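You operate a simulated robot arm through the tools that you are given. There is no shell and no other tool.

Carry out the task below with a simulated two-armed robot. There is one attempt and no reset: what you move stays moved.

JOB
Shut the feed valve, then bleed the air until the gauge reads zero.
Fine: bleed by the nozzle valve, shut it again, then turn the dial to 0.
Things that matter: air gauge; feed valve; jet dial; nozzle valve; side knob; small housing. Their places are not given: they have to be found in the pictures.

Only the result counts: the job must be done as asked and must still hold three seconds after the hand-in. Knocking over, shifting, dropping, spilling or breaking anything else fails it.

ROBOT AND FRAMES
Two 7-joint arms with fingered hands on one trunk that stands fixed in place. Base frame: the origin is at the foot of the trunk, x ahead of it, y to its left, z up; the work surface is at about z = 0.8. Readings come in m, degrees, newtons and seconds.
The left shoulder is at [0.083, 0.125, 1.094], the right one opposite. With the tool pointing down near the work surface each hand reaches from about 0.46 to 0.82 m from the base axis, measured 20 degrees to its own side. Payload 3.6 kg a hand.
Tool frame (each hand has its own): the origin (TCP) lies between the finger pads and is the grasp point; the fingertips stand 0.03 m ahead of it; z points along the fingers, y is the line along which they close. The gripper opens to 0.104 m; its body begins 0.035 m behind the TCP. The gripper is a hand of 4 fingers: y runs from the thumb to the fingers, the wrist lies at [-0.015, -0.104, -0.178] in the tool frame, and closing takes about 1.5 s.
Orientation is that of the tool frame in the base frame, as [roll, pitch, yaw] about the fixed x, y, z axes, in that order (R = Rz(yaw) Ry(pitch) Rx(roll)). With the fingers straight down and the wrist toward the robot, the tool's x, y and z point along [0, 1, 0], [1, 0, 0] and [0, 0, -1] of the base frame.

CONTROLS
- The arms move only by the tool move_arm. It takes "left_increments", "right_increments" or both (then of equal length, played together; a hand with none holds still); each is a list of rows, each a list of 6 numbers: the shift along the base's x, y, z in units of 50 mm (1.0 is 50 mm), then the turn, a rotation vector about the base's x, y, z in units of 8 degrees (1.0 is 8 degrees). In form: [[tx, ty, tz, rx, ry, rz], ...]. A call has 1 to 20 rows; each row shifts and turns the commanded pose from where the row before left it. "left_grip" and "right_grip" are, for a hand that has rows, the opening, from 0 (shut) to 1 (fully open), set as the call begins (left out, the last holds). A call with a number of a shift or a turn outside -1 to 1 is refused whole. A row lasts 0.2 s, in which the tool goes at most 0.05 m and 8.6 degrees; a call with a longer step from one row to the next is refused whole, and so is a gripper value outside its range. A pose out of reach is approached as far as the arm can. The call stops where the force on the tool passes 40 N (or 10 N more than at its start, if that is more) or the arm is blocked; 0.2 s more then pass. Each finger travels about 0.072 m/s and halts on what it meets, pressing with about 24 N; the grip force reading is that of the motor and also rises with nothing between the fingers. The clock runs only during rows and for 0.2 s after the last one: add rows that do not move to give the fingers time. The reply holds the time, the measured pose of the TCP, the force on the tool along the base axes, the opening and the grip force, in the units named above and with some noise, with the torque about the TCP (base axes, N m) and any sound that the robot's microphone picked up.
- Cameras (640 x 400 px; columns grow to the right, rows downward): "scene" is now at [0.2011, -0.0247, 1.239]; the picture's right is [-0.25, -0.97, 0.00], its down [-0.42, 0.11, -0.90] and it looks along [0.87, -0.23, -0.44] (base axes); focal length 225 px, centre (320, 200). "left" rides on the left gripper at [-0.061, -0.092, -0.13] in its tool frame; the picture's right is [-0.81, -0.28, 0.52], its down [0.53, -0.71, 0.46] and it looks along [0.24, 0.64, 0.72] (tool axes); focal length 275 px, centre (320, 200). "right" rides on the right gripper at [0.061, -0.092, -0.13] in its tool frame; the picture's right is [-0.81, 0.28, -0.52], its down [-0.53, -0.71, 0.46] and it looks along [-0.24, 0.65, 0.72] (tool axes); focal length 275 px, centre (320, 200).
- camera(camera): a new picture of that camera. No time passes.
- lift_body(by): moves the trunk up (or, below 0, down) by that many m; the arms and the scene camera ride with it, the base frame stays. It gives what a move gives, with no picture.
- hand_shape(shape, hand): the hand has 4 fingers and takes this shape, open, in about a second: jaw (thumb against the fingers, like two jaws); tri (thumb and two fingers); tip (a fingertip pinch); poke (one finger out to press); point (the index stretched); flat (the hand flat); cup (the hand cupped); fist (a fist). The gripper value then closes the fingers along that shape, each until it touches; the sizes above hold for jaw. It gives what a move gives, with no picture.
- pan_tilt(pan, tilt): turns the head with the scene camera to pan (to the left, within 80 degrees either way) and tilt (down, from -29 to 69), counted from straight ahead of the robot (the tilt from the chest, where the trunk bows). It gives what a move gives.
- pixel_to_xyz(camera, pixels): for up to 12 pixels [column, row] of the newest picture of that camera ("zoom" is the newest enlarged one), the place [x, y, z] in the base frame of the surface seen there, good to about 0.002 m. No time passes.
- zoom(camera, box): a new picture of the part [left, top, right, bottom] of that camera's present view, enlarged. No time passes.
- finish_job(): hands the job in; it is judged then, once.

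Open the grippers and draw the arms clear of the work before you hand the job in, unless the task says otherwise.

The tools are called after "Request:" by a JSON object that holds its "method" and its "body". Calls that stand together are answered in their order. move_arm: Moves the arms, as the interface text tells. Its arguments: {"type":"object","properties":{"left_increments":{"type":"array","items":{"type":"array","items":{"type":"number"}}},"left_grip":{"type":"number"},"right_increments":{"type":"array","items":{"type":"array","items":{"type":"number"}}},"right_grip":{"type":"number"}},"required":[]} The other tools are called the same way: lift_body (by) moves the trunk up or down; hand_shape (shape, hand) gives the hand a shape; pan_tilt (pan, tilt) turns the head that bears the scene camera; camera (camera) takes a picture; pixel_to_xyz (camera, pixels) gives the place of the surface under pixels of a picture; zoom (camera, box) takes an enlarged picture of a part of a camera's view; finish_job () hands the job in.

At the start:

```text
time: 0.0
left_ee_pos: [0.4837, 0.1272, 1.1544]
left_orientation: [-179.9, 0.0, 90.0]
left_contact_force: [-0.9, -0.4, -0.3]
left_ft_torque: [-0.02, -0.01, -0.05]
left_gripper_width: 0.104
left_finger_force: 0.1
left_shape: jaw
right_ee_pos: [0.4659, -0.3235, 1.1746]
right_orientation: [-180.0, 0.0, 89.9]
right_contact_force: [0.0, 1.0, 0.3]
right_ft_torque: [0.0, -0.04, -0.01]
right_gripper_width: 0.1037
right_finger_force: 0.0
right_shape: jaw
trunk travel left (down, up): [-0.325, 0.211]
head pan, tilt (commanded): [-14.7, 25.9]
```

scene: 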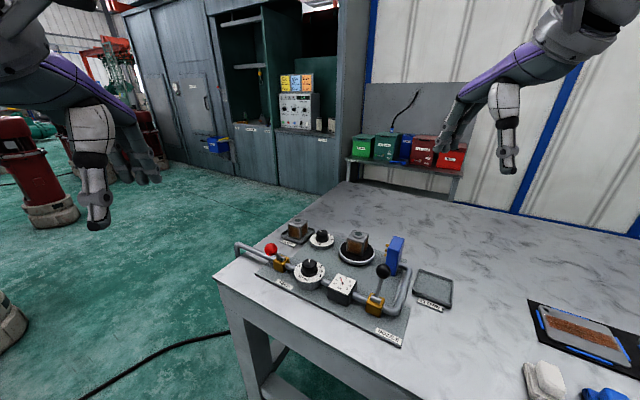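
right: 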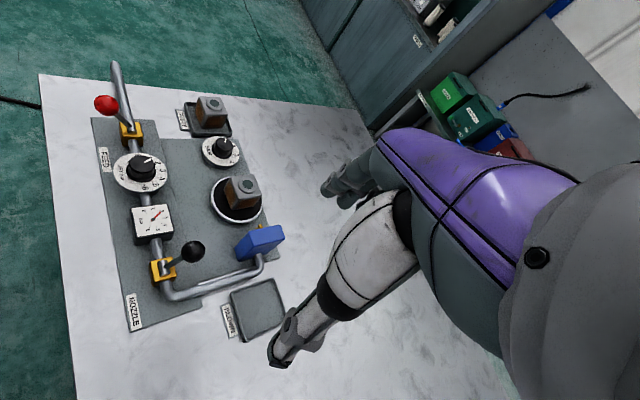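
left: 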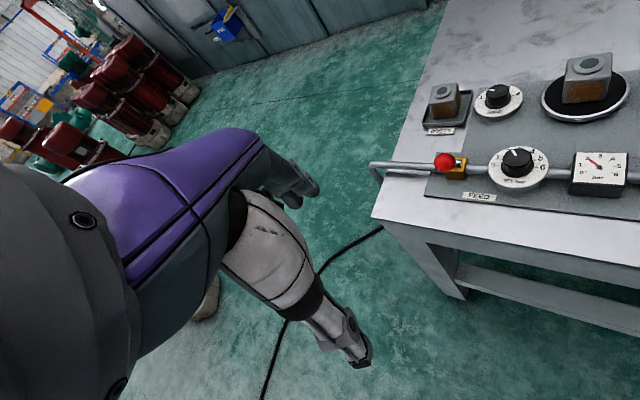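

The scene shows a plate with a pipe, a red-ball lever (~270,248), a black-ball lever (~383,270), a dial (~310,272) and a gauge (~341,288). I zoom in to read labels and positions.

Request:
{"method": "zoom", "body": {"camera": "scene", "box": [220, 200, 460, 350]}}

Request:
{"method": "zoom", "body": {"camera": "right", "box": [80, 50, 300, 340]}}

Request:
{"method": "zoom", "body": {"camera": "left", "box": [360, 40, 640, 220]}}

```text
2.67 times, centred on (340, 275) of scene
```

zoom: 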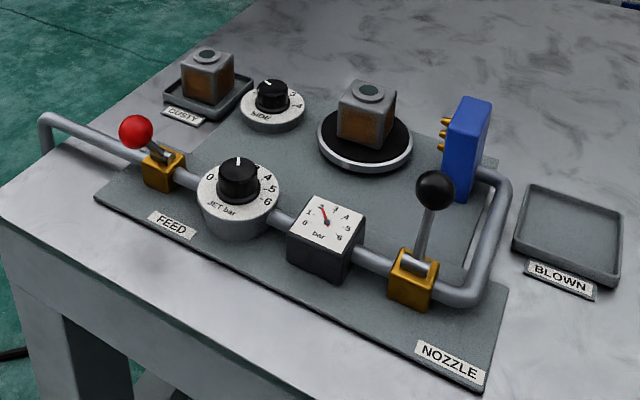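

```text
1.38 times, centred on (190, 195) of right
```

zoom: 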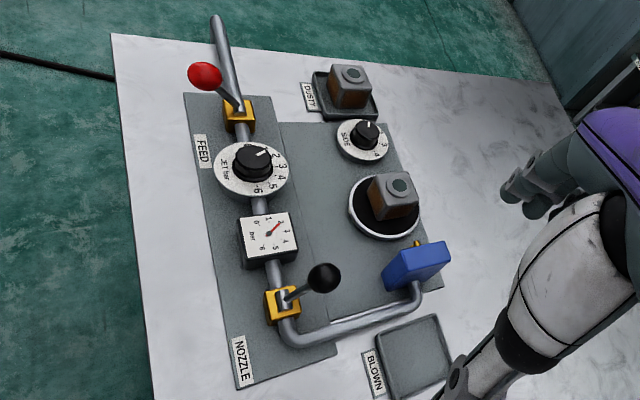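

```text
2.22 times, centred on (500, 130) of left
```

zoom: 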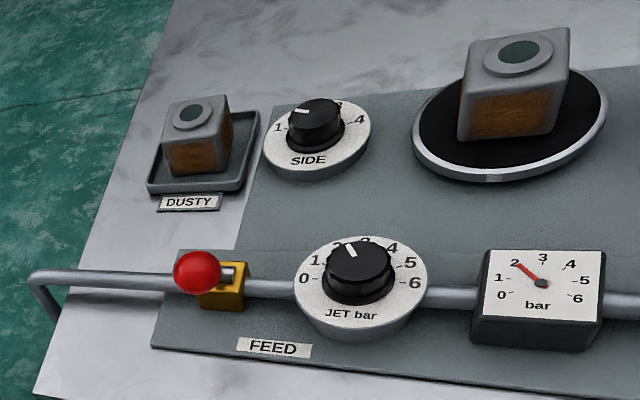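

I see FEED (red ball), JET dial pointing at about 2, a gauge at about 2, and NOZZLE (black ball). I take the scene zoom again and get 3D positions of the parts.

Request:
{"method": "zoom", "body": {"camera": "scene", "box": [220, 200, 460, 350]}}

Request:
{"method": "pixel_to_xyz", "body": {"camera": "zoom", "pixels": [[135, 131], [162, 155], [165, 175], [238, 165], [238, 190], [327, 222], [435, 190], [422, 235], [414, 263], [412, 285], [225, 210], [240, 280]]}}

Request:
{"method": "pixel_to_xyz", "body": {"camera": "right", "pixels": [[105, 104], [120, 120], [132, 133], [140, 167], [152, 221], [193, 251], [178, 262], [164, 268], [224, 145], [240, 193], [264, 242], [210, 112]]}}

```text
2.67 times, centred on (340, 275) of scene
```

zoom: 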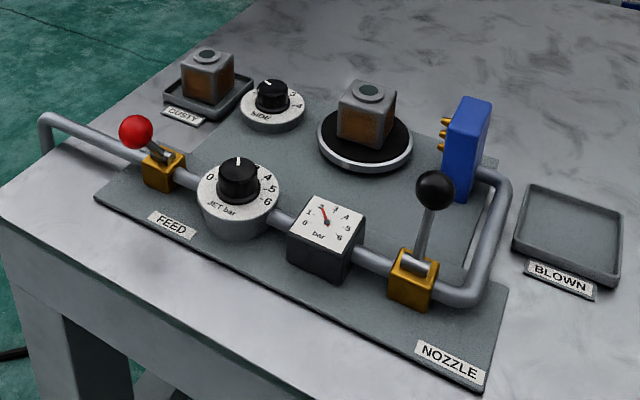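

```text
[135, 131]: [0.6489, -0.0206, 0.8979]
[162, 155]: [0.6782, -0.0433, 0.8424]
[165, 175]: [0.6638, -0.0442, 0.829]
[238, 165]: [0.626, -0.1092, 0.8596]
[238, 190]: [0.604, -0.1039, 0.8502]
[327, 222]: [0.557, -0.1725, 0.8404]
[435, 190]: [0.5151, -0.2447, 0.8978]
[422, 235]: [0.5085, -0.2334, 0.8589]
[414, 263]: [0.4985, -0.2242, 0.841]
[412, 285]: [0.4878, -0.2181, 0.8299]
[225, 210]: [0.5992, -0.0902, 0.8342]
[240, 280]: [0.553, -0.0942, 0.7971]
```

```text
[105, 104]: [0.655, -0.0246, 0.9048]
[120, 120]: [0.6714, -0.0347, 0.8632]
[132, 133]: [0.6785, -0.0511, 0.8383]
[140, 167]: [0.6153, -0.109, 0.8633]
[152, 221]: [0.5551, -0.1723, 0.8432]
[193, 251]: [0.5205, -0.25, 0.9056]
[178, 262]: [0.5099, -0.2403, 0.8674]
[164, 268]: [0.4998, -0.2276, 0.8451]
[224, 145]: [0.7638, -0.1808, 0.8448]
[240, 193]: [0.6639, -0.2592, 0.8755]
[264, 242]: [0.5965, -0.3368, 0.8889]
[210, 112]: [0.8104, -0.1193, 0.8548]
```

The red lever leans toward the robot side of the pipe and the black lever leans to the far side. I zoom closely on each valve to see how their levers pivot.

Request:
{"method": "zoom", "body": {"camera": "right", "box": [85, 85, 165, 145]}}

Request:
{"method": "zoom", "body": {"camera": "right", "box": [140, 230, 220, 290]}}

Request:
{"method": "zoom", "body": {"camera": "left", "box": [420, 130, 560, 210]}}

Request:
{"method": "zoom", "body": {"camera": "scene", "box": [355, 255, 415, 325]}}

```text
6.67 times, centred on (125, 115) of right
```

zoom: 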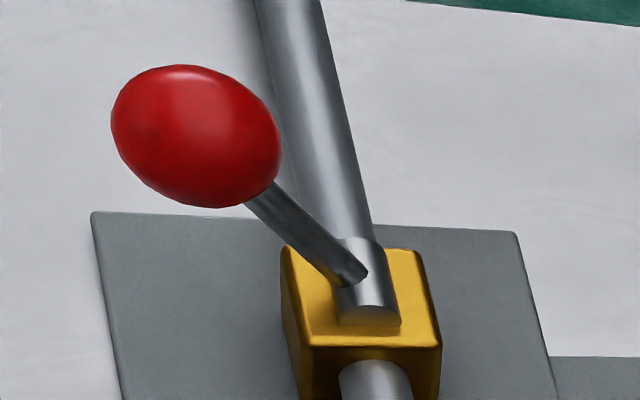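

```text
6.67 times, centred on (180, 260) of right
```

zoom: 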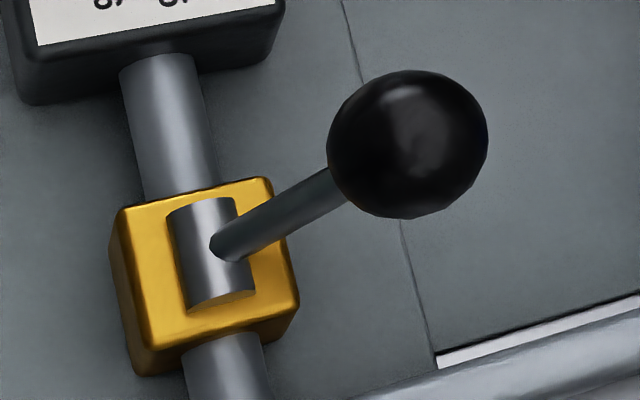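

```text
4.57 times, centred on (490, 170) of left
```

zoom: 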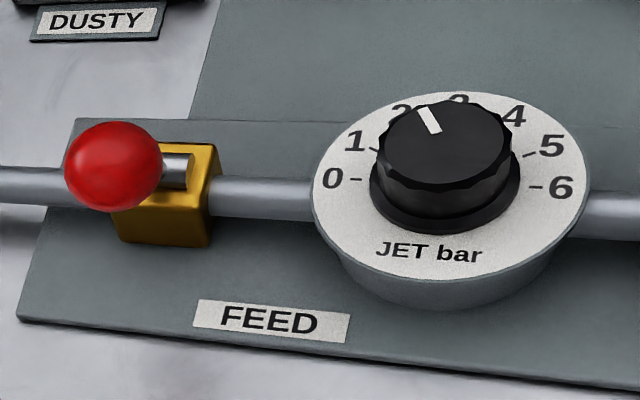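

```text
5.71 times, centred on (385, 290) of scene
```

zoom: 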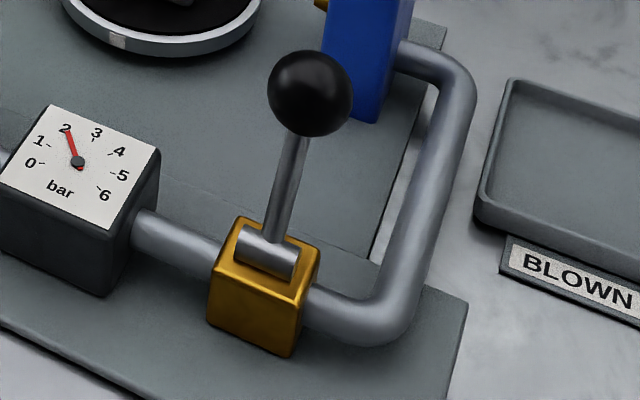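

Both levers hinge about the pipe's own line. Red leans toward the robot (open) and black leans away (shut), so shut seems to be the far side. I bring the left hand, fingers shut, turned 46° so its y runs across the pipe, to a place above and on the near side of the red ball.

Request:
{"method": "move_arm", "body": {"left_increments": [[0.37, -0.3, -0.5, 0, 0, -0.96], [0.37, -0.3, -0.5, 0, 0, -0.96], [0.37, -0.3, -0.5, 0, 0, -0.96], [0.37, -0.3, -0.5, 0, 0, -0.96], [0.37, -0.3, -0.5, 0, 0, -0.96], [0.37, -0.3, -0.5, 0, 0, -0.96], [0, 0, 0, 0, 0, 0], [0, 0, 0, 0, 0, 0]], "left_grip": 0}}

```text
time: 1.8
left_ee_pos: [0.5948, 0.0372, 1.0047]
left_orientation: [180.0, 0.0, 43.7]
left_contact_force: [0.2, -0.1, 0.0]
left_ft_torque: [0.01, -0.01, -0.01]
left_gripper_width: 0.0
left_finger_force: 24.3
left_shape: jaw
right_ee_pos: [0.4661, -0.3224, 1.174]
right_orientation: [-180.0, 0.0, 89.9]
right_contact_force: [-0.9, 0.5, 0.9]
right_ft_torque: [0.0, -0.01, 0.0]
right_gripper_width: 0.1038
right_finger_force: 0.0
right_shape: jaw
trunk travel left (down, up): [-0.325, 0.211]
head pan, tilt (commanded): [-14.7, 25.9]
```

The left hand is at (0.595, 0.037, 1.005) with fingers shut. I take pictures to see where the fingers stand relative to the red ball.

Request:
{"method": "camera", "body": {"camera": "left"}}

Request:
{"method": "camera", "body": {"camera": "right"}}

Request:
{"method": "camera", "body": {"camera": "scene"}}

```text
taken
```

left: 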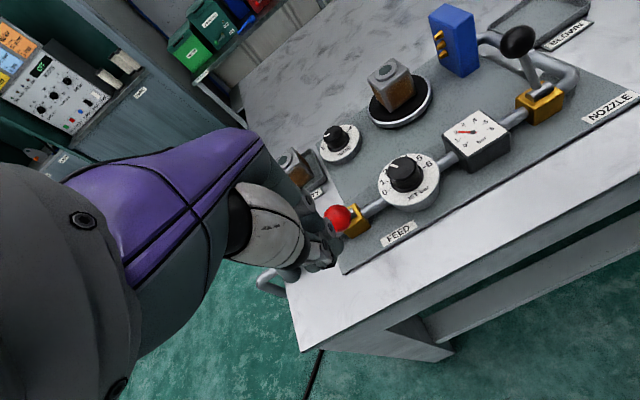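

```text
taken
```

right: 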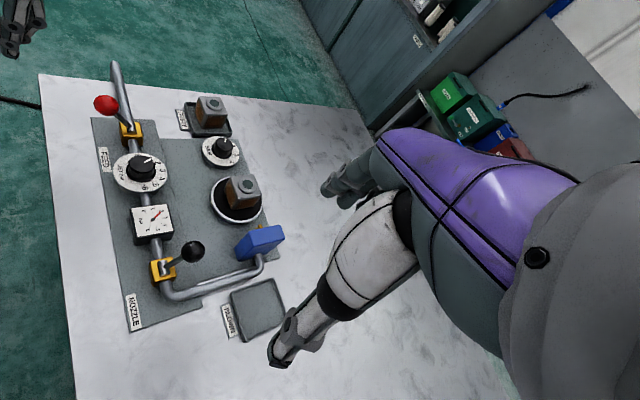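

```text
taken
```

scene: 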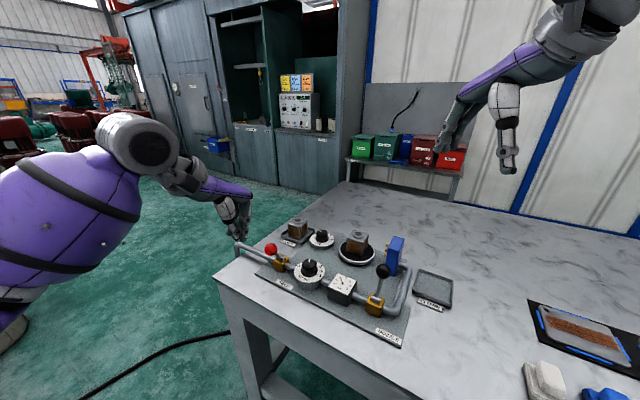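

The hand hangs near (238,215) in the scene picture. I zoom to locate the fingertips in 3D.

Request:
{"method": "zoom", "body": {"camera": "scene", "box": [190, 170, 310, 290]}}

Request:
{"method": "zoom", "body": {"camera": "left", "box": [220, 150, 420, 290]}}

```text
3.33 times, centred on (250, 230) of scene
```

zoom: 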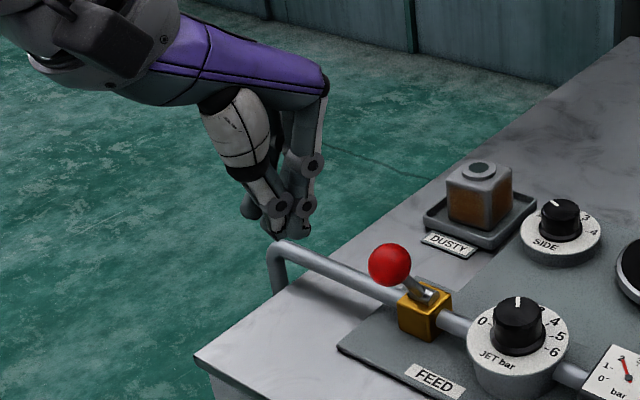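

```text
2.86 times, centred on (320, 220) of left
```

zoom: 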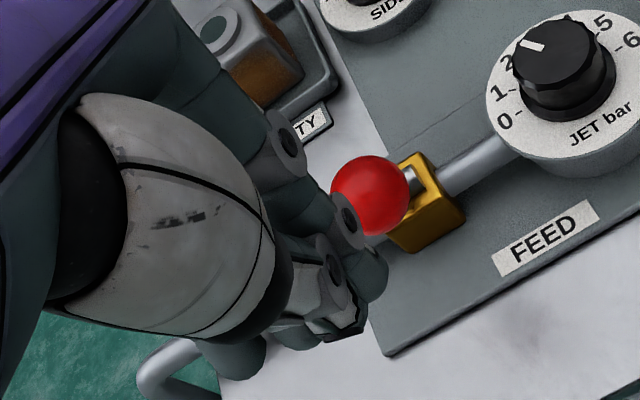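

I measure the visible fingertip points from this newest zoom of the left camera.

Request:
{"method": "pixel_to_xyz", "body": {"camera": "zoom", "pixels": [[350, 320], [370, 275], [240, 355], [290, 345], [345, 215], [330, 265], [290, 140], [385, 195], [375, 185]]}}

Request:
{"method": "pixel_to_xyz", "body": {"camera": "scene", "pixels": [[241, 238], [247, 238], [234, 233], [243, 232], [248, 232], [250, 218]]}}

```text
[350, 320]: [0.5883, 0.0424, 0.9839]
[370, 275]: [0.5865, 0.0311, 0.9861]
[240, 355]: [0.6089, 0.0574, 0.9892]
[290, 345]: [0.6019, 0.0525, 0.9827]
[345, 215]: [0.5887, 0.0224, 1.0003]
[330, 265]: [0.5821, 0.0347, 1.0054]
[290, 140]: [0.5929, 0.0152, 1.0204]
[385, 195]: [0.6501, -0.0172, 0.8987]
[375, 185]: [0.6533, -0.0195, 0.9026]
```

```text
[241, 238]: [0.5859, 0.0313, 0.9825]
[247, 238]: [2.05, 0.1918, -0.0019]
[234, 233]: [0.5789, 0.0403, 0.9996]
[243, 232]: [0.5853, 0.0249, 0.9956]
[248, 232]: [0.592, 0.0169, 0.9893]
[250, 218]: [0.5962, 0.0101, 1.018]
```

Fingertips reach z ≈ 0.98 with the TCP at 1.005, and the fingers' far side stands about 20 mm ahead; the ball is 86 mm ahead across the pipe. I lower to z ≈ 0.90 and then approach the ball.

Request:
{"method": "move_arm", "body": {"left_increments": [[0.04, 0.03, -0.5, 0, 0, 0], [0.04, 0.03, -0.5, 0, 0, 0], [0, 0, -0.5, 0, 0, 0], [0, 0, -0.5, 0, 0, 0], [0, 0, 0, 0, 0, 0], [0.25, -0.26, 0, 0, 0, 0], [0.25, -0.26, 0, 0, 0, 0], [0, 0, 0, 0, 0, 0]], "left_grip": 0}}

Request:
{"method": "camera", "body": {"camera": "left"}}

Request:
{"method": "zoom", "body": {"camera": "scene", "box": [200, 200, 360, 310]}}

```text
time: 3.6
left_ee_pos: [0.6236, 0.0141, 0.904]
left_orientation: [180.0, 0.0, 43.9]
left_contact_force: [-0.2, 0.6, -0.3]
left_ft_torque: [0.02, 0.01, 0.01]
left_gripper_width: 0.0
left_finger_force: 24.0
left_shape: jaw
right_ee_pos: [0.4644, -0.3214, 1.1723]
right_orientation: [-180.0, 0.0, 89.9]
right_contact_force: [-0.1, 0.5, -1.1]
right_ft_torque: [0.03, 0.02, 0.01]
right_gripper_width: 0.1038
right_finger_force: 0.1
right_shape: jaw
trunk travel left (down, up): [-0.325, 0.211]
head pan, tilt (commanded): [-14.7, 25.9]
```

```text
taken
```

left: 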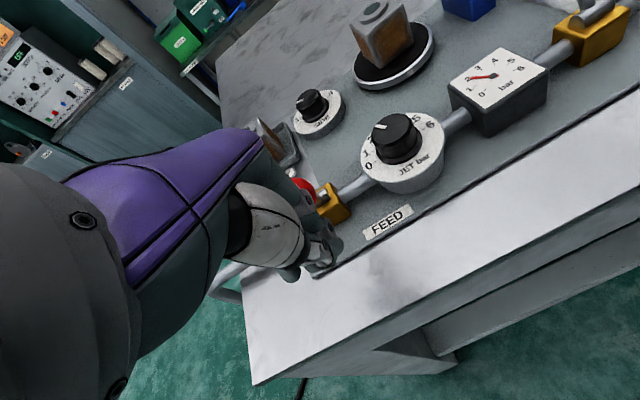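

```text
3.64 times, centred on (280, 255) of scene
```

zoom: 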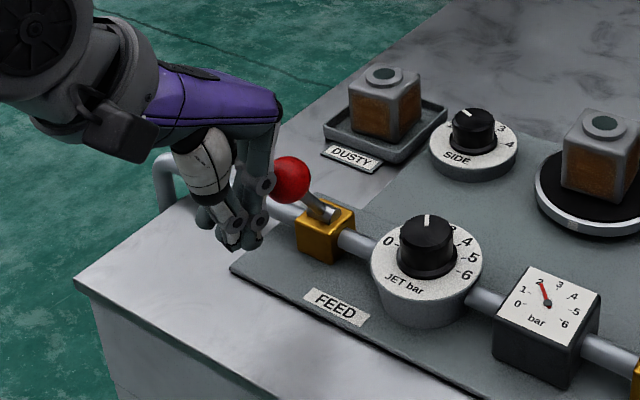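

The fingers are right next to the red ball (edge at about (270,190) against the ball at (290,178)). I push across the pipe in small steps.

Request:
{"method": "move_arm", "body": {"left_increments": [[0.2, -0.21, 0, 0, 0, 0], [0.2, -0.21, 0, 0, 0, 0], [0.2, -0.21, 0, 0, 0, 0], [0.2, -0.21, 0, 0, 0, 0], [0, 0, 0, 0, 0, 0]]}}

Request:
{"method": "zoom", "body": {"camera": "scene", "box": [200, 200, 360, 310]}}

```text
time: 4.8
left_ee_pos: [0.6634, -0.0263, 0.9051]
left_orientation: [180.0, 0.0, 43.9]
left_contact_force: [-0.4, 0.3, -1.0]
left_ft_torque: [0.02, 0.01, 0.0]
left_gripper_width: 0.0
left_finger_force: 24.8
left_shape: jaw
right_ee_pos: [0.4653, -0.3216, 1.1734]
right_orientation: [-180.0, 0.0, 89.9]
right_contact_force: [0.4, -0.1, -0.1]
right_ft_torque: [0.01, 0.0, 0.01]
right_gripper_width: 0.1036
right_finger_force: 0.0
right_shape: jaw
trunk travel left (down, up): [-0.325, 0.211]
head pan, tilt (commanded): [-14.7, 25.9]
```

```text
3.64 times, centred on (280, 255) of scene
```

zoom: 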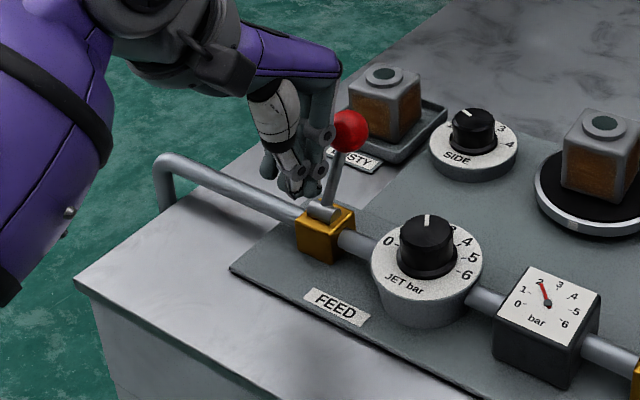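

The lever follows and now stands just past upright (ball at (350,131)). I keep pushing toward the far stop.

Request:
{"method": "move_arm", "body": {"left_increments": [[0.15, -0.155, 0, 0, 0, 0], [0.15, -0.155, 0, 0, 0, 0], [0.15, -0.155, 0, 0, 0, 0], [0, 0, 0, 0, 0, 0]]}}

Request:
{"method": "zoom", "body": {"camera": "scene", "box": [200, 200, 360, 310]}}

```text
time: 5.8
left_ee_pos: [0.6872, -0.0483, 0.9058]
left_orientation: [180.0, 0.0, 44.0]
left_contact_force: [-3.8, 17.3, 8.9]
left_ft_torque: [0.03, -0.15, 0.28]
left_gripper_width: 0.0002
left_finger_force: 23.9
left_shape: jaw
right_ee_pos: [0.4641, -0.3199, 1.1752]
right_orientation: [180.0, 0.2, 89.9]
right_contact_force: [0.3, -0.5, -0.4]
right_ft_torque: [-0.03, -0.02, -0.01]
right_gripper_width: 0.1035
right_finger_force: 0.1
right_shape: jaw
trunk travel left (down, up): [-0.325, 0.211]
head pan, tilt (commanded): [-14.7, 25.9]
```

```text
3.64 times, centred on (280, 255) of scene
```

zoom: 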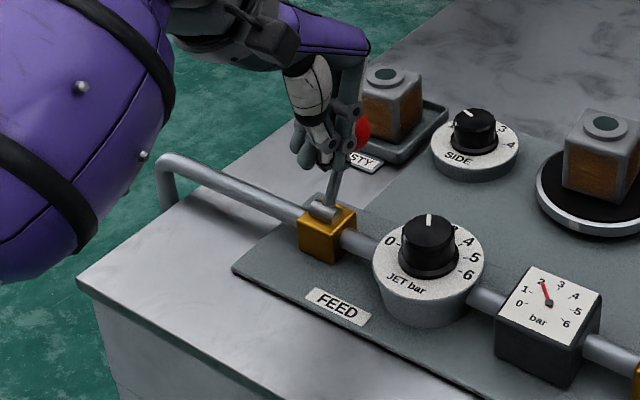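

The force rose to about 18 N, so the lever seems to be at its stop. I check the lever's lean from the right camera.

Request:
{"method": "zoom", "body": {"camera": "right", "box": [60, 60, 220, 180]}}

Request:
{"method": "zoom", "body": {"camera": "left", "box": [220, 120, 420, 280]}}

```text
3.33 times, centred on (140, 120) of right
```

zoom: 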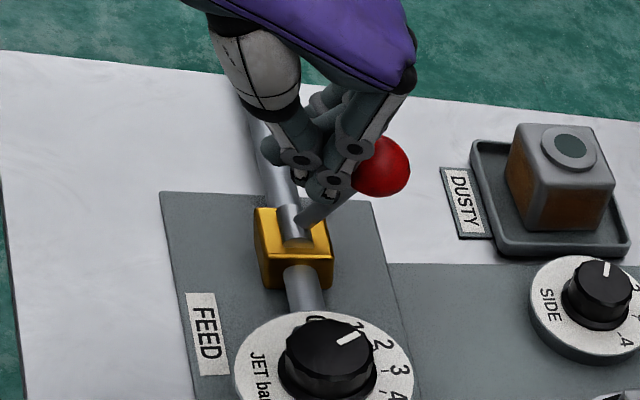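

```text
2.50 times, centred on (320, 200) of left
```

zoom: 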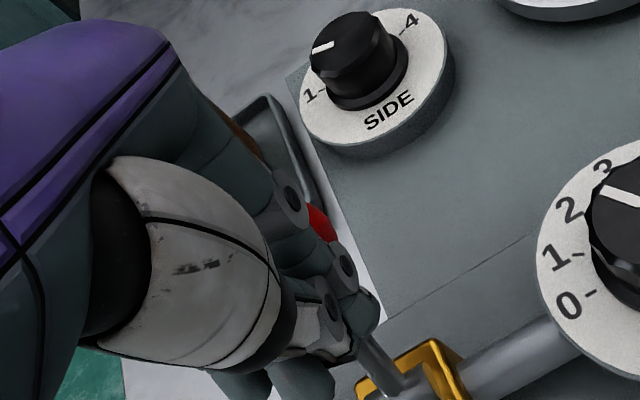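

The lever leans to the far side now. I back the hand off and raise it to inspect whether the lever stays there and matches the black lever's lean.

Request:
{"method": "move_arm", "body": {"left_increments": [[-0.25, 0.26, 0, 0, 0, 0], [-0.3, 0.31, 0, 0, 0, 0], [-0.35, 0.36, 0.3, 0, 0, 0], [-0.35, 0.36, 0.4, 0, 0, 0], [-0.2, 0.4, 0.5, 0, 0, 0], [0, 0, 0, 0, 0, 0]]}}

Request:
{"method": "zoom", "body": {"camera": "right", "box": [60, 60, 220, 180]}}

Request:
{"method": "zoom", "body": {"camera": "scene", "box": [220, 200, 460, 350]}}

```text
time: 7.2
left_ee_pos: [0.613, 0.0347, 0.9664]
left_orientation: [180.0, 0.0, 43.9]
left_contact_force: [0.2, -0.3, -0.2]
left_ft_torque: [0.0, -0.01, 0.04]
left_gripper_width: 0.0002
left_finger_force: 24.3
left_shape: jaw
right_ee_pos: [0.4649, -0.3203, 1.173]
right_orientation: [180.0, 0.1, 89.8]
right_contact_force: [-0.5, 0.4, -0.5]
right_ft_torque: [-0.02, -0.01, 0.02]
right_gripper_width: 0.1035
right_finger_force: 0.0
right_shape: jaw
trunk travel left (down, up): [-0.325, 0.211]
head pan, tilt (commanded): [-14.7, 25.9]
```

```text
3.33 times, centred on (140, 120) of right
```

zoom: 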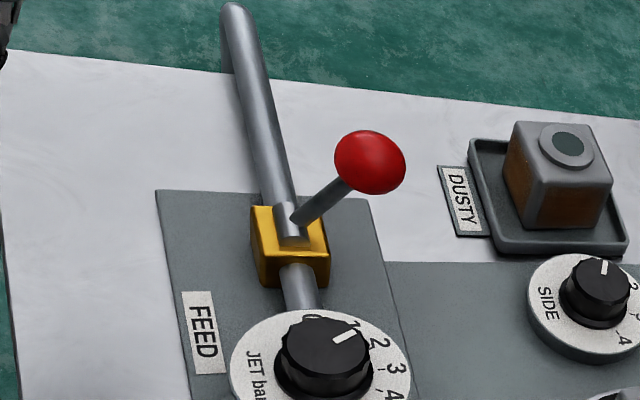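

```text
2.67 times, centred on (340, 275) of scene
```

zoom: 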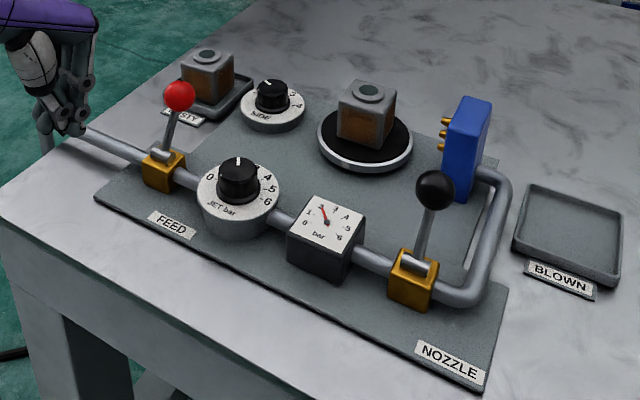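

The lever stays on the far side. I measure the red ball and base positions to compare lean with the black one.

Request:
{"method": "pixel_to_xyz", "body": {"camera": "zoom", "pixels": [[180, 95], [161, 155], [163, 175], [435, 190], [414, 263], [412, 285], [95, 195], [487, 385]]}}

Request:
{"method": "camera", "body": {"camera": "right"}}

Request:
{"method": "pixel_to_xyz", "body": {"camera": "right", "pixels": [[151, 109], [132, 127], [193, 251], [164, 268]]}}

```text
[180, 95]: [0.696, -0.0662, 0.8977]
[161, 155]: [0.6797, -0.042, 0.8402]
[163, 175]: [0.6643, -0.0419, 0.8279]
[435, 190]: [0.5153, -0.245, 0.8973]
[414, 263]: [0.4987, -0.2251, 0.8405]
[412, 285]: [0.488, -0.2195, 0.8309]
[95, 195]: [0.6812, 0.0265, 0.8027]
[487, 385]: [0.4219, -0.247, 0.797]
```

```text
taken
```

right: 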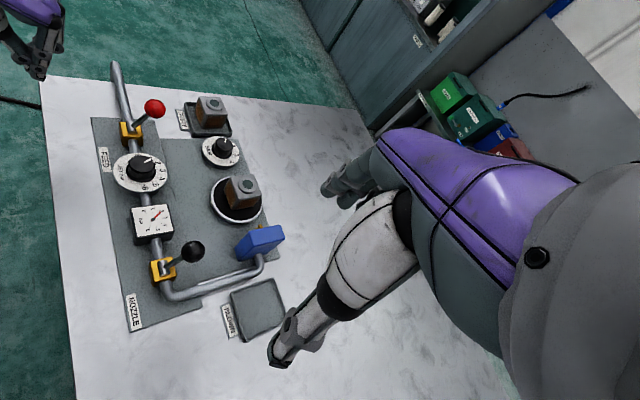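

```text
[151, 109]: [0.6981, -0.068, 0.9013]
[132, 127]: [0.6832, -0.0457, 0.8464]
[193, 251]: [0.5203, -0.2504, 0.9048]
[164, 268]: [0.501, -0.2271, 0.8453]
```

The red lever's lean now mirrors the black one (about 33 mm to the far side), so the feed is shut and the gauge still reads about 2. I withdraw the left hand and bring the open right hand over the black ball (centre about (0.524, -0.25, 0.891)), turned so its fingers close along the pipe.

Request:
{"method": "move_arm", "body": {"left_increments": [[-0.35, 0.35, 0.3, 0, 0, 0], [-0.35, 0.35, 0.3, 0, 0, 0], [-0.35, 0.35, 0.3, 0, 0, 0], [-0.35, 0.35, 0.3, 0, 0, 0], [-0.35, 0.35, 0.3, 0, 0, 0], [0, 0, 0, 0, 0, 0], [0, 0, 0, 0, 0, 0]], "right_increments": [[0.2, 0.235, -0.42, 0, 0, 0.92], [0.2, 0.235, -0.42, 0, 0, 0.92], [0.2, 0.235, -0.42, 0, 0, 0.92], [0.2, 0.235, -0.42, 0, 0, 0.92], [0.2, 0.235, -0.42, 0, 0, 0.92], [0.2, 0.235, -0.42, 0, 0, 0.92], [0, 0, 0, 0, 0, 0]], "right_grip": 1}}

Request:
{"method": "camera", "body": {"camera": "scene"}}

Request:
{"method": "camera", "body": {"camera": "right"}}

Request:
{"method": "zoom", "body": {"camera": "scene", "box": [320, 180, 480, 320]}}

```text
time: 8.8
left_ee_pos: [0.5254, 0.121, 1.0404]
left_orientation: [-180.0, 0.0, 43.9]
left_contact_force: [0.1, -0.4, -0.2]
left_ft_torque: [-0.02, 0.01, -0.01]
left_gripper_width: 0.0001
left_finger_force: 24.2
left_shape: jaw
right_ee_pos: [0.5233, -0.2512, 1.0469]
right_orientation: [179.8, 0.0, 134.3]
right_contact_force: [-0.3, 0.1, -0.6]
right_ft_torque: [-0.01, 0.03, 0.0]
right_gripper_width: 0.1039
right_finger_force: 0.0
right_shape: jaw
trunk travel left (down, up): [-0.325, 0.211]
head pan, tilt (commanded): [-14.7, 25.9]
```

```text
taken
```

scene: 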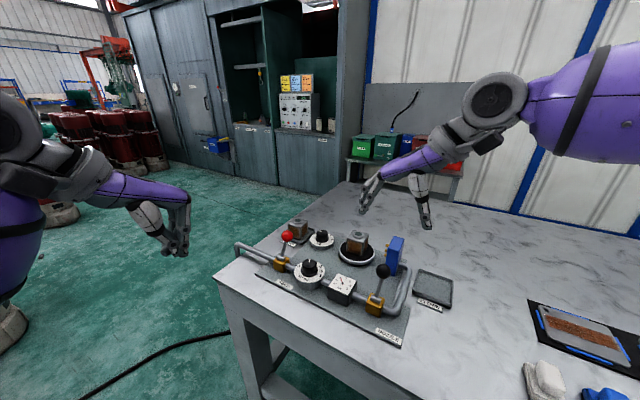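

```text
taken
```

right: 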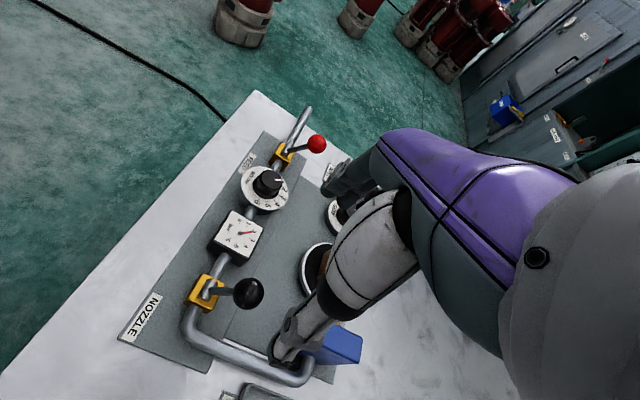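

```text
2.86 times, centred on (400, 250) of scene
```

zoom: 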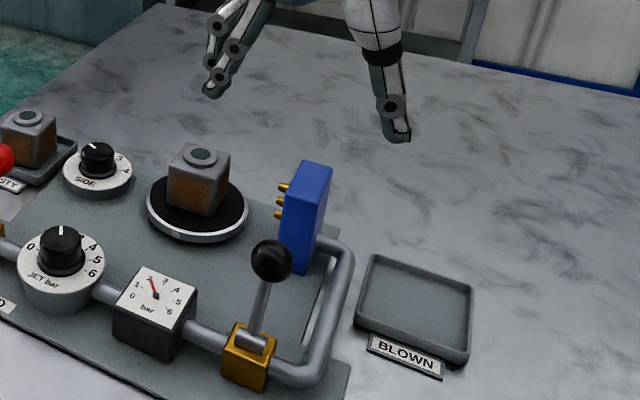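

The right hand stands over the black ball with thumb and fingers on either side. I measure the thumb and finger tips and the blue block to check clearances.

Request:
{"method": "pixel_to_xyz", "body": {"camera": "zoom", "pixels": [[398, 134], [390, 105], [212, 88], [218, 72], [235, 48], [272, 258], [318, 168], [290, 175], [310, 265], [282, 214], [200, 155]]}}

```text
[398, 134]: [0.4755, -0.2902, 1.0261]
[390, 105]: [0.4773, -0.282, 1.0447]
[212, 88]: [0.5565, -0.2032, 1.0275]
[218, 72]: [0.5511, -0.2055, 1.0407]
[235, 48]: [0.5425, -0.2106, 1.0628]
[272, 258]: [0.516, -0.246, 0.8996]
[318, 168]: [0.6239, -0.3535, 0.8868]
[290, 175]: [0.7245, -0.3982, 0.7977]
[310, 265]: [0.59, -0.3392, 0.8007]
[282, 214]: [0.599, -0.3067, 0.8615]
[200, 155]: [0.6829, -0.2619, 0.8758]
```

Thumb and fingers straddle the ball's line symmetrically, and the blue block is well clear. I lower so the TCP is level with the ball, still open.

Request:
{"method": "move_arm", "body": {"right_increments": [[0.01, 0.01, -0.55, 0, 0, 0], [0, 0.01, -0.55, 0, 0, 0], [0, 0, -0.5, 0, 0, 0], [0, 0, -0.5, 0, 0, 0], [0, 0, -0.5, 0, 0, 0], [0, 0, -0.45, 0, 0, 0], [0, 0, 0, 0, 0, 0]]}}

Request:
{"method": "zoom", "body": {"camera": "scene", "box": [320, 200, 480, 340]}}

Request:
{"method": "camera", "body": {"camera": "right"}}

```text
time: 10.4
left_ee_pos: [0.5263, 0.1209, 1.039]
left_orientation: [179.9, 0.0, 43.9]
left_contact_force: [0.1, -0.6, 0.6]
left_ft_torque: [-0.01, 0.03, -0.01]
left_gripper_width: 0.0
left_finger_force: 24.3
left_shape: jaw
right_ee_pos: [0.5248, -0.2496, 0.8949]
right_orientation: [179.9, 0.1, 134.1]
right_contact_force: [1.2, -0.7, -0.4]
right_ft_torque: [0.02, 0.01, 0.0]
right_gripper_width: 0.1035
right_finger_force: 0.0
right_shape: jaw
trunk travel left (down, up): [-0.325, 0.211]
head pan, tilt (commanded): [-14.7, 25.9]
```

```text
2.86 times, centred on (400, 270) of scene
```

zoom: 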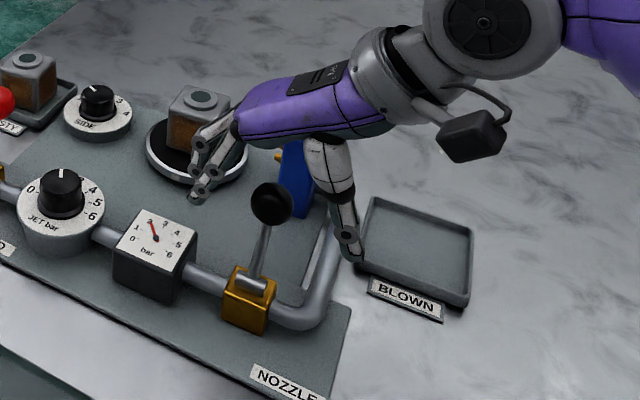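

```text
taken
```

right: 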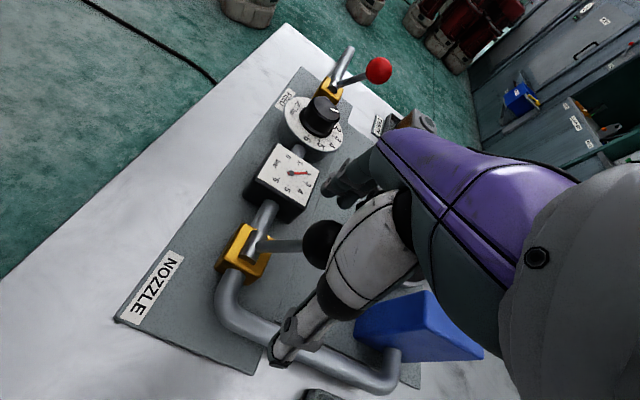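

The ball sits between thumb and fingers, gauge still at about 2. I close the fingers on the ball.

Request:
{"method": "move_arm", "body": {"right_increments": [[0, 0, 0, 0, 0, 0], [0, 0, 0, 0, 0, 0], [0, 0, 0, 0, 0, 0], [0, 0, 0, 0, 0, 0], [0, 0, 0, 0, 0, 0]], "right_grip": 0.1}}

Request:
{"method": "zoom", "body": {"camera": "scene", "box": [320, 200, 480, 340]}}

Request:
{"method": "zoom", "body": {"camera": "right", "box": [180, 100, 420, 380]}}

```text
time: 11.6
left_ee_pos: [0.525, 0.1208, 1.0395]
left_orientation: [-179.9, 0.0, 43.9]
left_contact_force: [0.3, 0.5, -0.4]
left_ft_torque: [0.02, 0.01, -0.01]
left_gripper_width: 0.0
left_finger_force: 24.3
left_shape: jaw
right_ee_pos: [0.5242, -0.2508, 0.8949]
right_orientation: [-179.8, -0.1, 134.1]
right_contact_force: [-6.1, -0.7, -6.8]
right_ft_torque: [0.01, 0.04, 0.0]
right_gripper_width: 0.0152
right_finger_force: 23.7
right_shape: jaw
trunk travel left (down, up): [-0.325, 0.211]
head pan, tilt (commanded): [-14.7, 25.9]
```

```text
2.86 times, centred on (400, 270) of scene
```

zoom: 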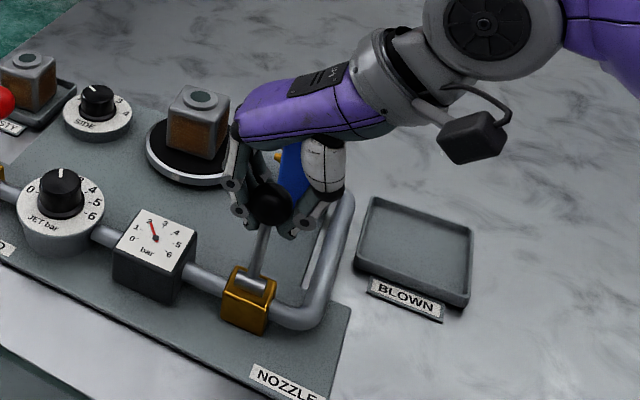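

```text
1.43 times, centred on (300, 240) of right
```

zoom: 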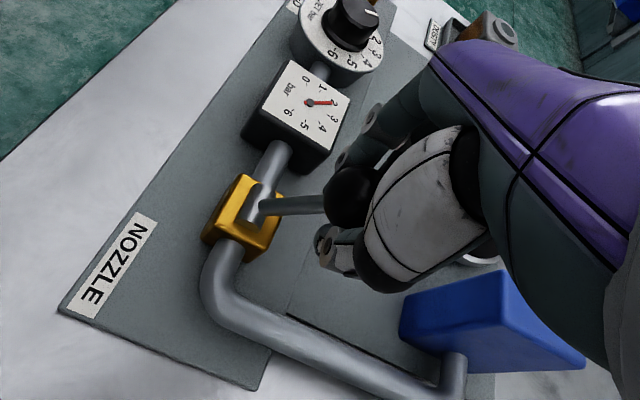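

The ball is held (width 0.015, 24 N). I swing it along its arc toward the robot side, opening the nozzle valve.

Request:
{"method": "move_arm", "body": {"right_increments": [[-0.138, 0.144, 0.102, 0, 0, 0], [-0.138, 0.144, 0.062, 0, 0, 0], [-0.138, 0.144, 0.028, 0, 0, 0], [-0.138, 0.144, -0.004, 0, 0, 0], [-0.138, 0.144, -0.034, 0, 0, 0], [-0.138, 0.144, -0.07, 0, 0, 0], [-0.11, 0.115, -0.084, 0, 0, 0], [0, 0, 0, 0, 0, 0]]}}

Request:
{"method": "zoom", "body": {"camera": "scene", "box": [320, 200, 480, 340]}}

Request:
{"method": "zoom", "body": {"camera": "right", "box": [180, 100, 420, 380]}}

```text
time: 13.2
left_ee_pos: [0.5263, 0.1193, 1.0391]
left_orientation: [-179.8, 0.0, 43.9]
left_contact_force: [-0.6, 0.1, 0.5]
left_ft_torque: [-0.05, 0.02, 0.03]
left_gripper_width: 0.0001
left_finger_force: 24.6
left_shape: jaw
right_ee_pos: [0.484, -0.2096, 0.8968]
right_orientation: [-180.0, 1.1, 133.7]
right_contact_force: [6.9, -23.0, -8.5]
right_ft_torque: [-0.46, -0.2, -0.05]
right_gripper_width: 0.014
right_finger_force: 23.4
right_shape: jaw
trunk travel left (down, up): [-0.325, 0.211]
head pan, tilt (commanded): [-14.7, 25.9]
stopped in row 8 (right hand): the force on the tool passed its limit at 42 N (the readings are from after the stop); the commanded pose is now the measured one
```

```text
2.86 times, centred on (400, 270) of scene
```

zoom: 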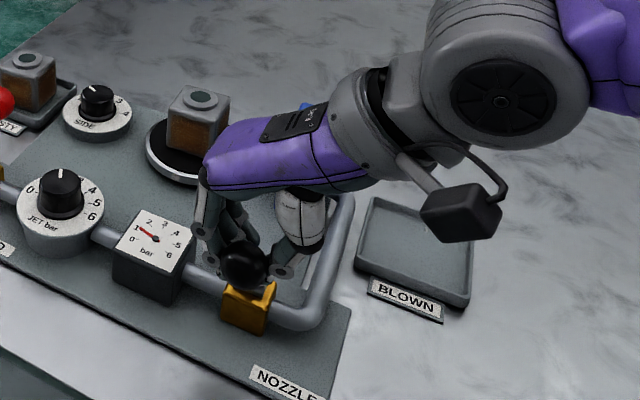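

```text
1.43 times, centred on (300, 240) of right
```

zoom: 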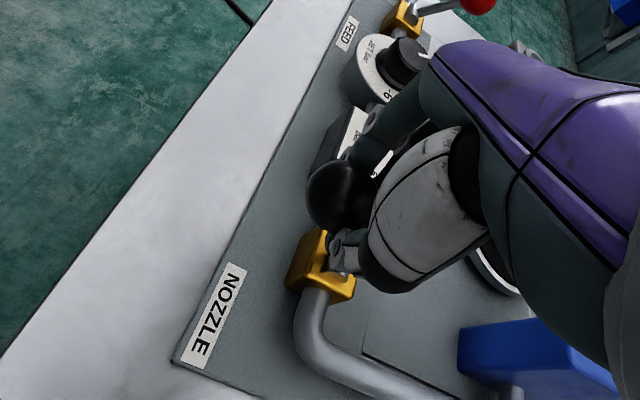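

The nozzle lever is over and the gauge already dropped to about 1. I ease the pressure slightly and wait, holding, while the air bleeds.

Request:
{"method": "move_arm", "body": {"right_increments": [[0.03, -0.04, 0.02, 0, 0, 0], [0, 0, 0, 0, 0, 0], [0, 0, 0, 0, 0, 0], [0, 0, 0, 0, 0, 0], [0, 0, 0, 0, 0, 0], [0, 0, 0, 0, 0, 0], [0, 0, 0, 0, 0, 0], [0, 0, 0, 0, 0, 0], [0, 0, 0, 0, 0, 0], [0, 0, 0, 0, 0, 0]]}}

Request:
{"method": "zoom", "body": {"camera": "scene", "box": [320, 200, 480, 340]}}

Request:
{"method": "zoom", "body": {"camera": "scene", "box": [325, 265, 365, 305]}}

```text
time: 15.4
left_ee_pos: [0.5262, 0.1194, 1.0389]
left_orientation: [-179.9, -0.1, 43.9]
left_contact_force: [0.3, -0.6, 0.0]
left_ft_torque: [0.0, 0.0, 0.03]
left_gripper_width: 0.0002
left_finger_force: 24.1
left_shape: jaw
right_ee_pos: [0.4839, -0.2098, 0.8967]
right_orientation: [180.0, 0.6, 133.8]
right_contact_force: [0.7, -16.6, -19.4]
right_ft_torque: [-0.32, -0.05, -0.05]
right_gripper_width: 0.0138
right_finger_force: 24.0
right_shape: jaw
trunk travel left (down, up): [-0.325, 0.211]
head pan, tilt (commanded): [-14.7, 25.9]
```

```text
2.86 times, centred on (400, 270) of scene
```

zoom: 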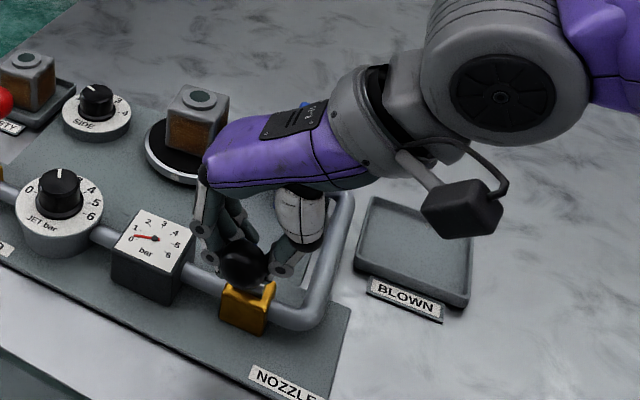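

```text
10.00 times, centred on (345, 285) of scene
```

zoom: 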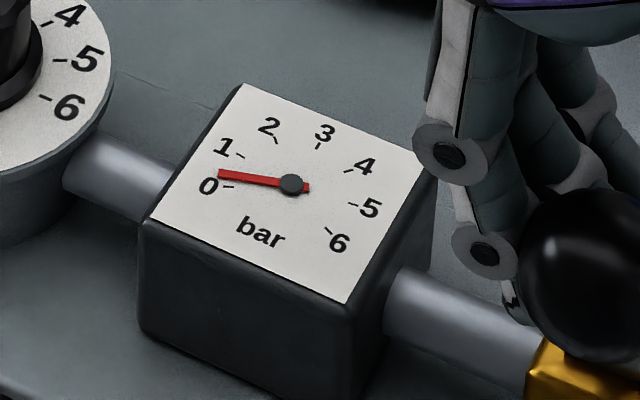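

The gauge is near 0.3 and still falling. I relieve the pull by lowering a few mm and keep waiting.

Request:
{"method": "move_arm", "body": {"right_increments": [[0, -0.02, -0.06, 0, 0, 0], [0, 0, 0, 0, 0, 0], [0, 0, 0, 0, 0, 0], [0, 0, 0, 0, 0, 0], [0, 0, 0, 0, 0, 0], [0, 0, 0, 0, 0, 0], [0, 0, 0, 0, 0, 0], [0, 0, 0, 0, 0, 0], [0, 0, 0, 0, 0, 0], [0, 0, 0, 0, 0, 0], [0, 0, 0, 0, 0, 0], [0, 0, 0, 0, 0, 0], [0, 0, 0, 0, 0, 0], [0, 0, 0, 0, 0, 0], [0, 0, 0, 0, 0, 0]]}}

Request:
{"method": "zoom", "body": {"camera": "scene", "box": [325, 265, 365, 305]}}

```text
time: 18.6
left_ee_pos: [0.5263, 0.1193, 1.0388]
left_orientation: [-179.9, 0.0, 43.9]
left_contact_force: [-0.8, -0.3, 0.8]
left_ft_torque: [0.02, 0.05, -0.01]
left_gripper_width: 0.0002
left_finger_force: 23.7
left_shape: jaw
right_ee_pos: [0.4859, -0.2108, 0.8959]
right_orientation: [179.8, 0.8, 133.9]
right_contact_force: [0.3, -12.8, -3.7]
right_ft_torque: [-0.31, -0.11, -0.08]
right_gripper_width: 0.0144
right_finger_force: 23.7
right_shape: jaw
trunk travel left (down, up): [-0.325, 0.211]
head pan, tilt (commanded): [-14.7, 25.9]
```

```text
10.00 times, centred on (345, 285) of scene
```

zoom: 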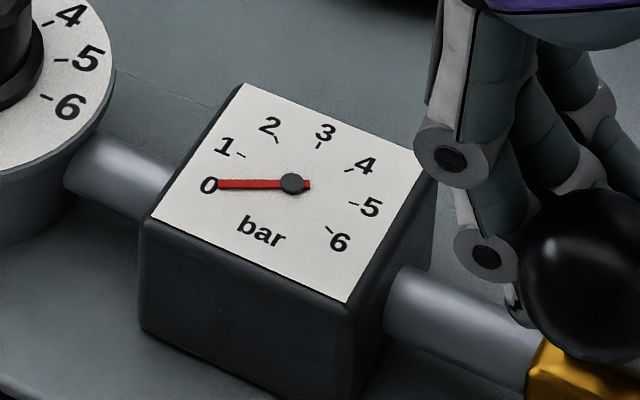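

The needle is nearly on the 0 mark. I wait several more seconds to be sure it has fully settled.

Request:
{"method": "move_arm", "body": {"right_increments": [[0, 0, 0, 0, 0, 0], [0, 0, 0, 0, 0, 0], [0, 0, 0, 0, 0, 0], [0, 0, 0, 0, 0, 0], [0, 0, 0, 0, 0, 0], [0, 0, 0, 0, 0, 0], [0, 0, 0, 0, 0, 0], [0, 0, 0, 0, 0, 0], [0, 0, 0, 0, 0, 0], [0, 0, 0, 0, 0, 0], [0, 0, 0, 0, 0, 0], [0, 0, 0, 0, 0, 0], [0, 0, 0, 0, 0, 0], [0, 0, 0, 0, 0, 0], [0, 0, 0, 0, 0, 0], [0, 0, 0, 0, 0, 0], [0, 0, 0, 0, 0, 0], [0, 0, 0, 0, 0, 0], [0, 0, 0, 0, 0, 0], [0, 0, 0, 0, 0, 0]]}}

Request:
{"method": "zoom", "body": {"camera": "scene", "box": [325, 265, 365, 305]}}

```text
time: 22.9
left_ee_pos: [0.5255, 0.1192, 1.0389]
left_orientation: [-179.8, -0.1, 43.9]
left_contact_force: [0.1, 0.3, 0.1]
left_ft_torque: [0.03, 0.03, -0.03]
left_gripper_width: 0.0002
left_finger_force: 24.3
left_shape: jaw
right_ee_pos: [0.4862, -0.2116, 0.896]
right_orientation: [179.8, 0.6, 133.9]
right_contact_force: [1.0, -14.4, -2.6]
right_ft_torque: [-0.3, -0.13, -0.06]
right_gripper_width: 0.0144
right_finger_force: 23.8
right_shape: jaw
trunk travel left (down, up): [-0.325, 0.211]
head pan, tilt (commanded): [-14.7, 25.9]
```

```text
10.00 times, centred on (345, 285) of scene
```

zoom: 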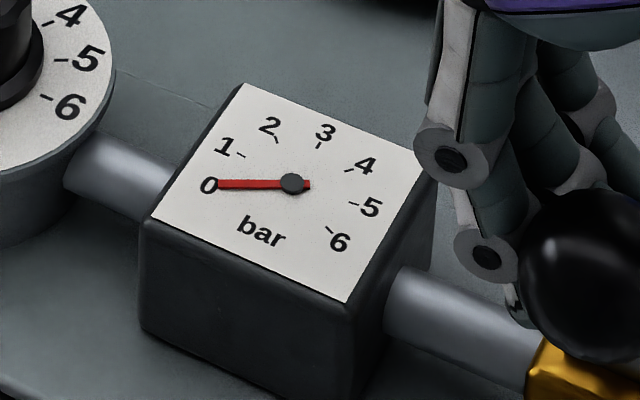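

The gauge is settled on 0. I swing the nozzle lever back along its arc to the far (shut) side.

Request:
{"method": "move_arm", "body": {"right_increments": [[0.13, -0.13, 0.07, 0, 0, 0], [0.13, -0.13, 0.05, 0, 0, 0], [0.13, -0.13, 0.02, 0, 0, 0], [0.13, -0.13, -0.02, 0, 0, 0], [0.13, -0.13, -0.06, 0, 0, 0], [0.13, -0.13, -0.08, 0, 0, 0], [0.05, -0.05, -0.04, 0, 0, 0], [0, 0, 0, 0, 0, 0]]}}

Request:
{"method": "zoom", "body": {"camera": "scene", "box": [320, 200, 480, 340]}}

Request:
{"method": "zoom", "body": {"camera": "right", "box": [180, 100, 420, 380]}}

```text
time: 24.6
left_ee_pos: [0.5268, 0.1207, 1.0393]
left_orientation: [-180.0, 0.0, 43.8]
left_contact_force: [-0.3, -0.6, 0.3]
left_ft_torque: [-0.03, 0.02, 0.02]
left_gripper_width: 0.0001
left_finger_force: 24.0
left_shape: jaw
right_ee_pos: [0.5256, -0.2519, 0.8931]
right_orientation: [179.8, 0.8, 134.0]
right_contact_force: [-9.7, -1.2, -9.9]
right_ft_torque: [0.03, 0.04, 0.05]
right_gripper_width: 0.0147
right_finger_force: 24.2
right_shape: jaw
trunk travel left (down, up): [-0.325, 0.211]
head pan, tilt (commanded): [-14.7, 25.9]
```

```text
2.86 times, centred on (400, 270) of scene
```

zoom: 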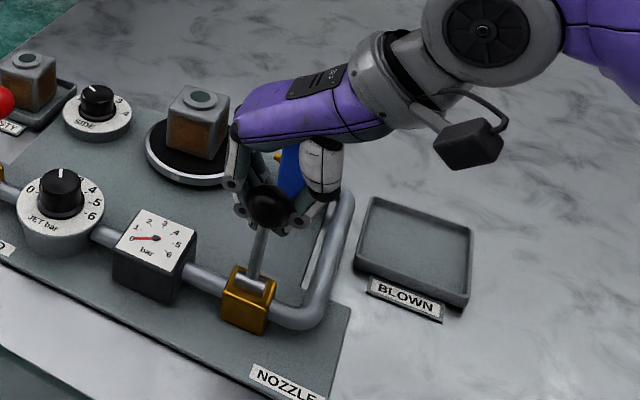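

```text
1.43 times, centred on (300, 240) of right
```

zoom: 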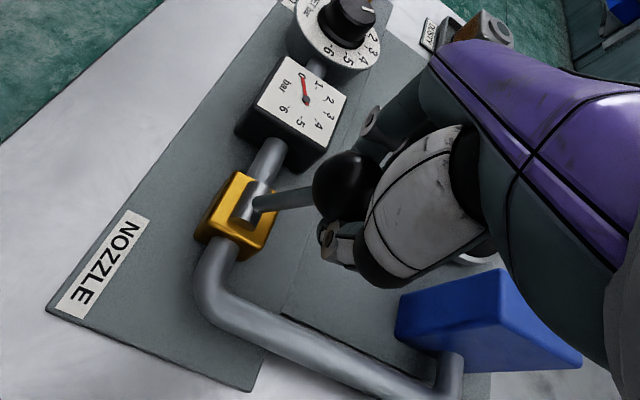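

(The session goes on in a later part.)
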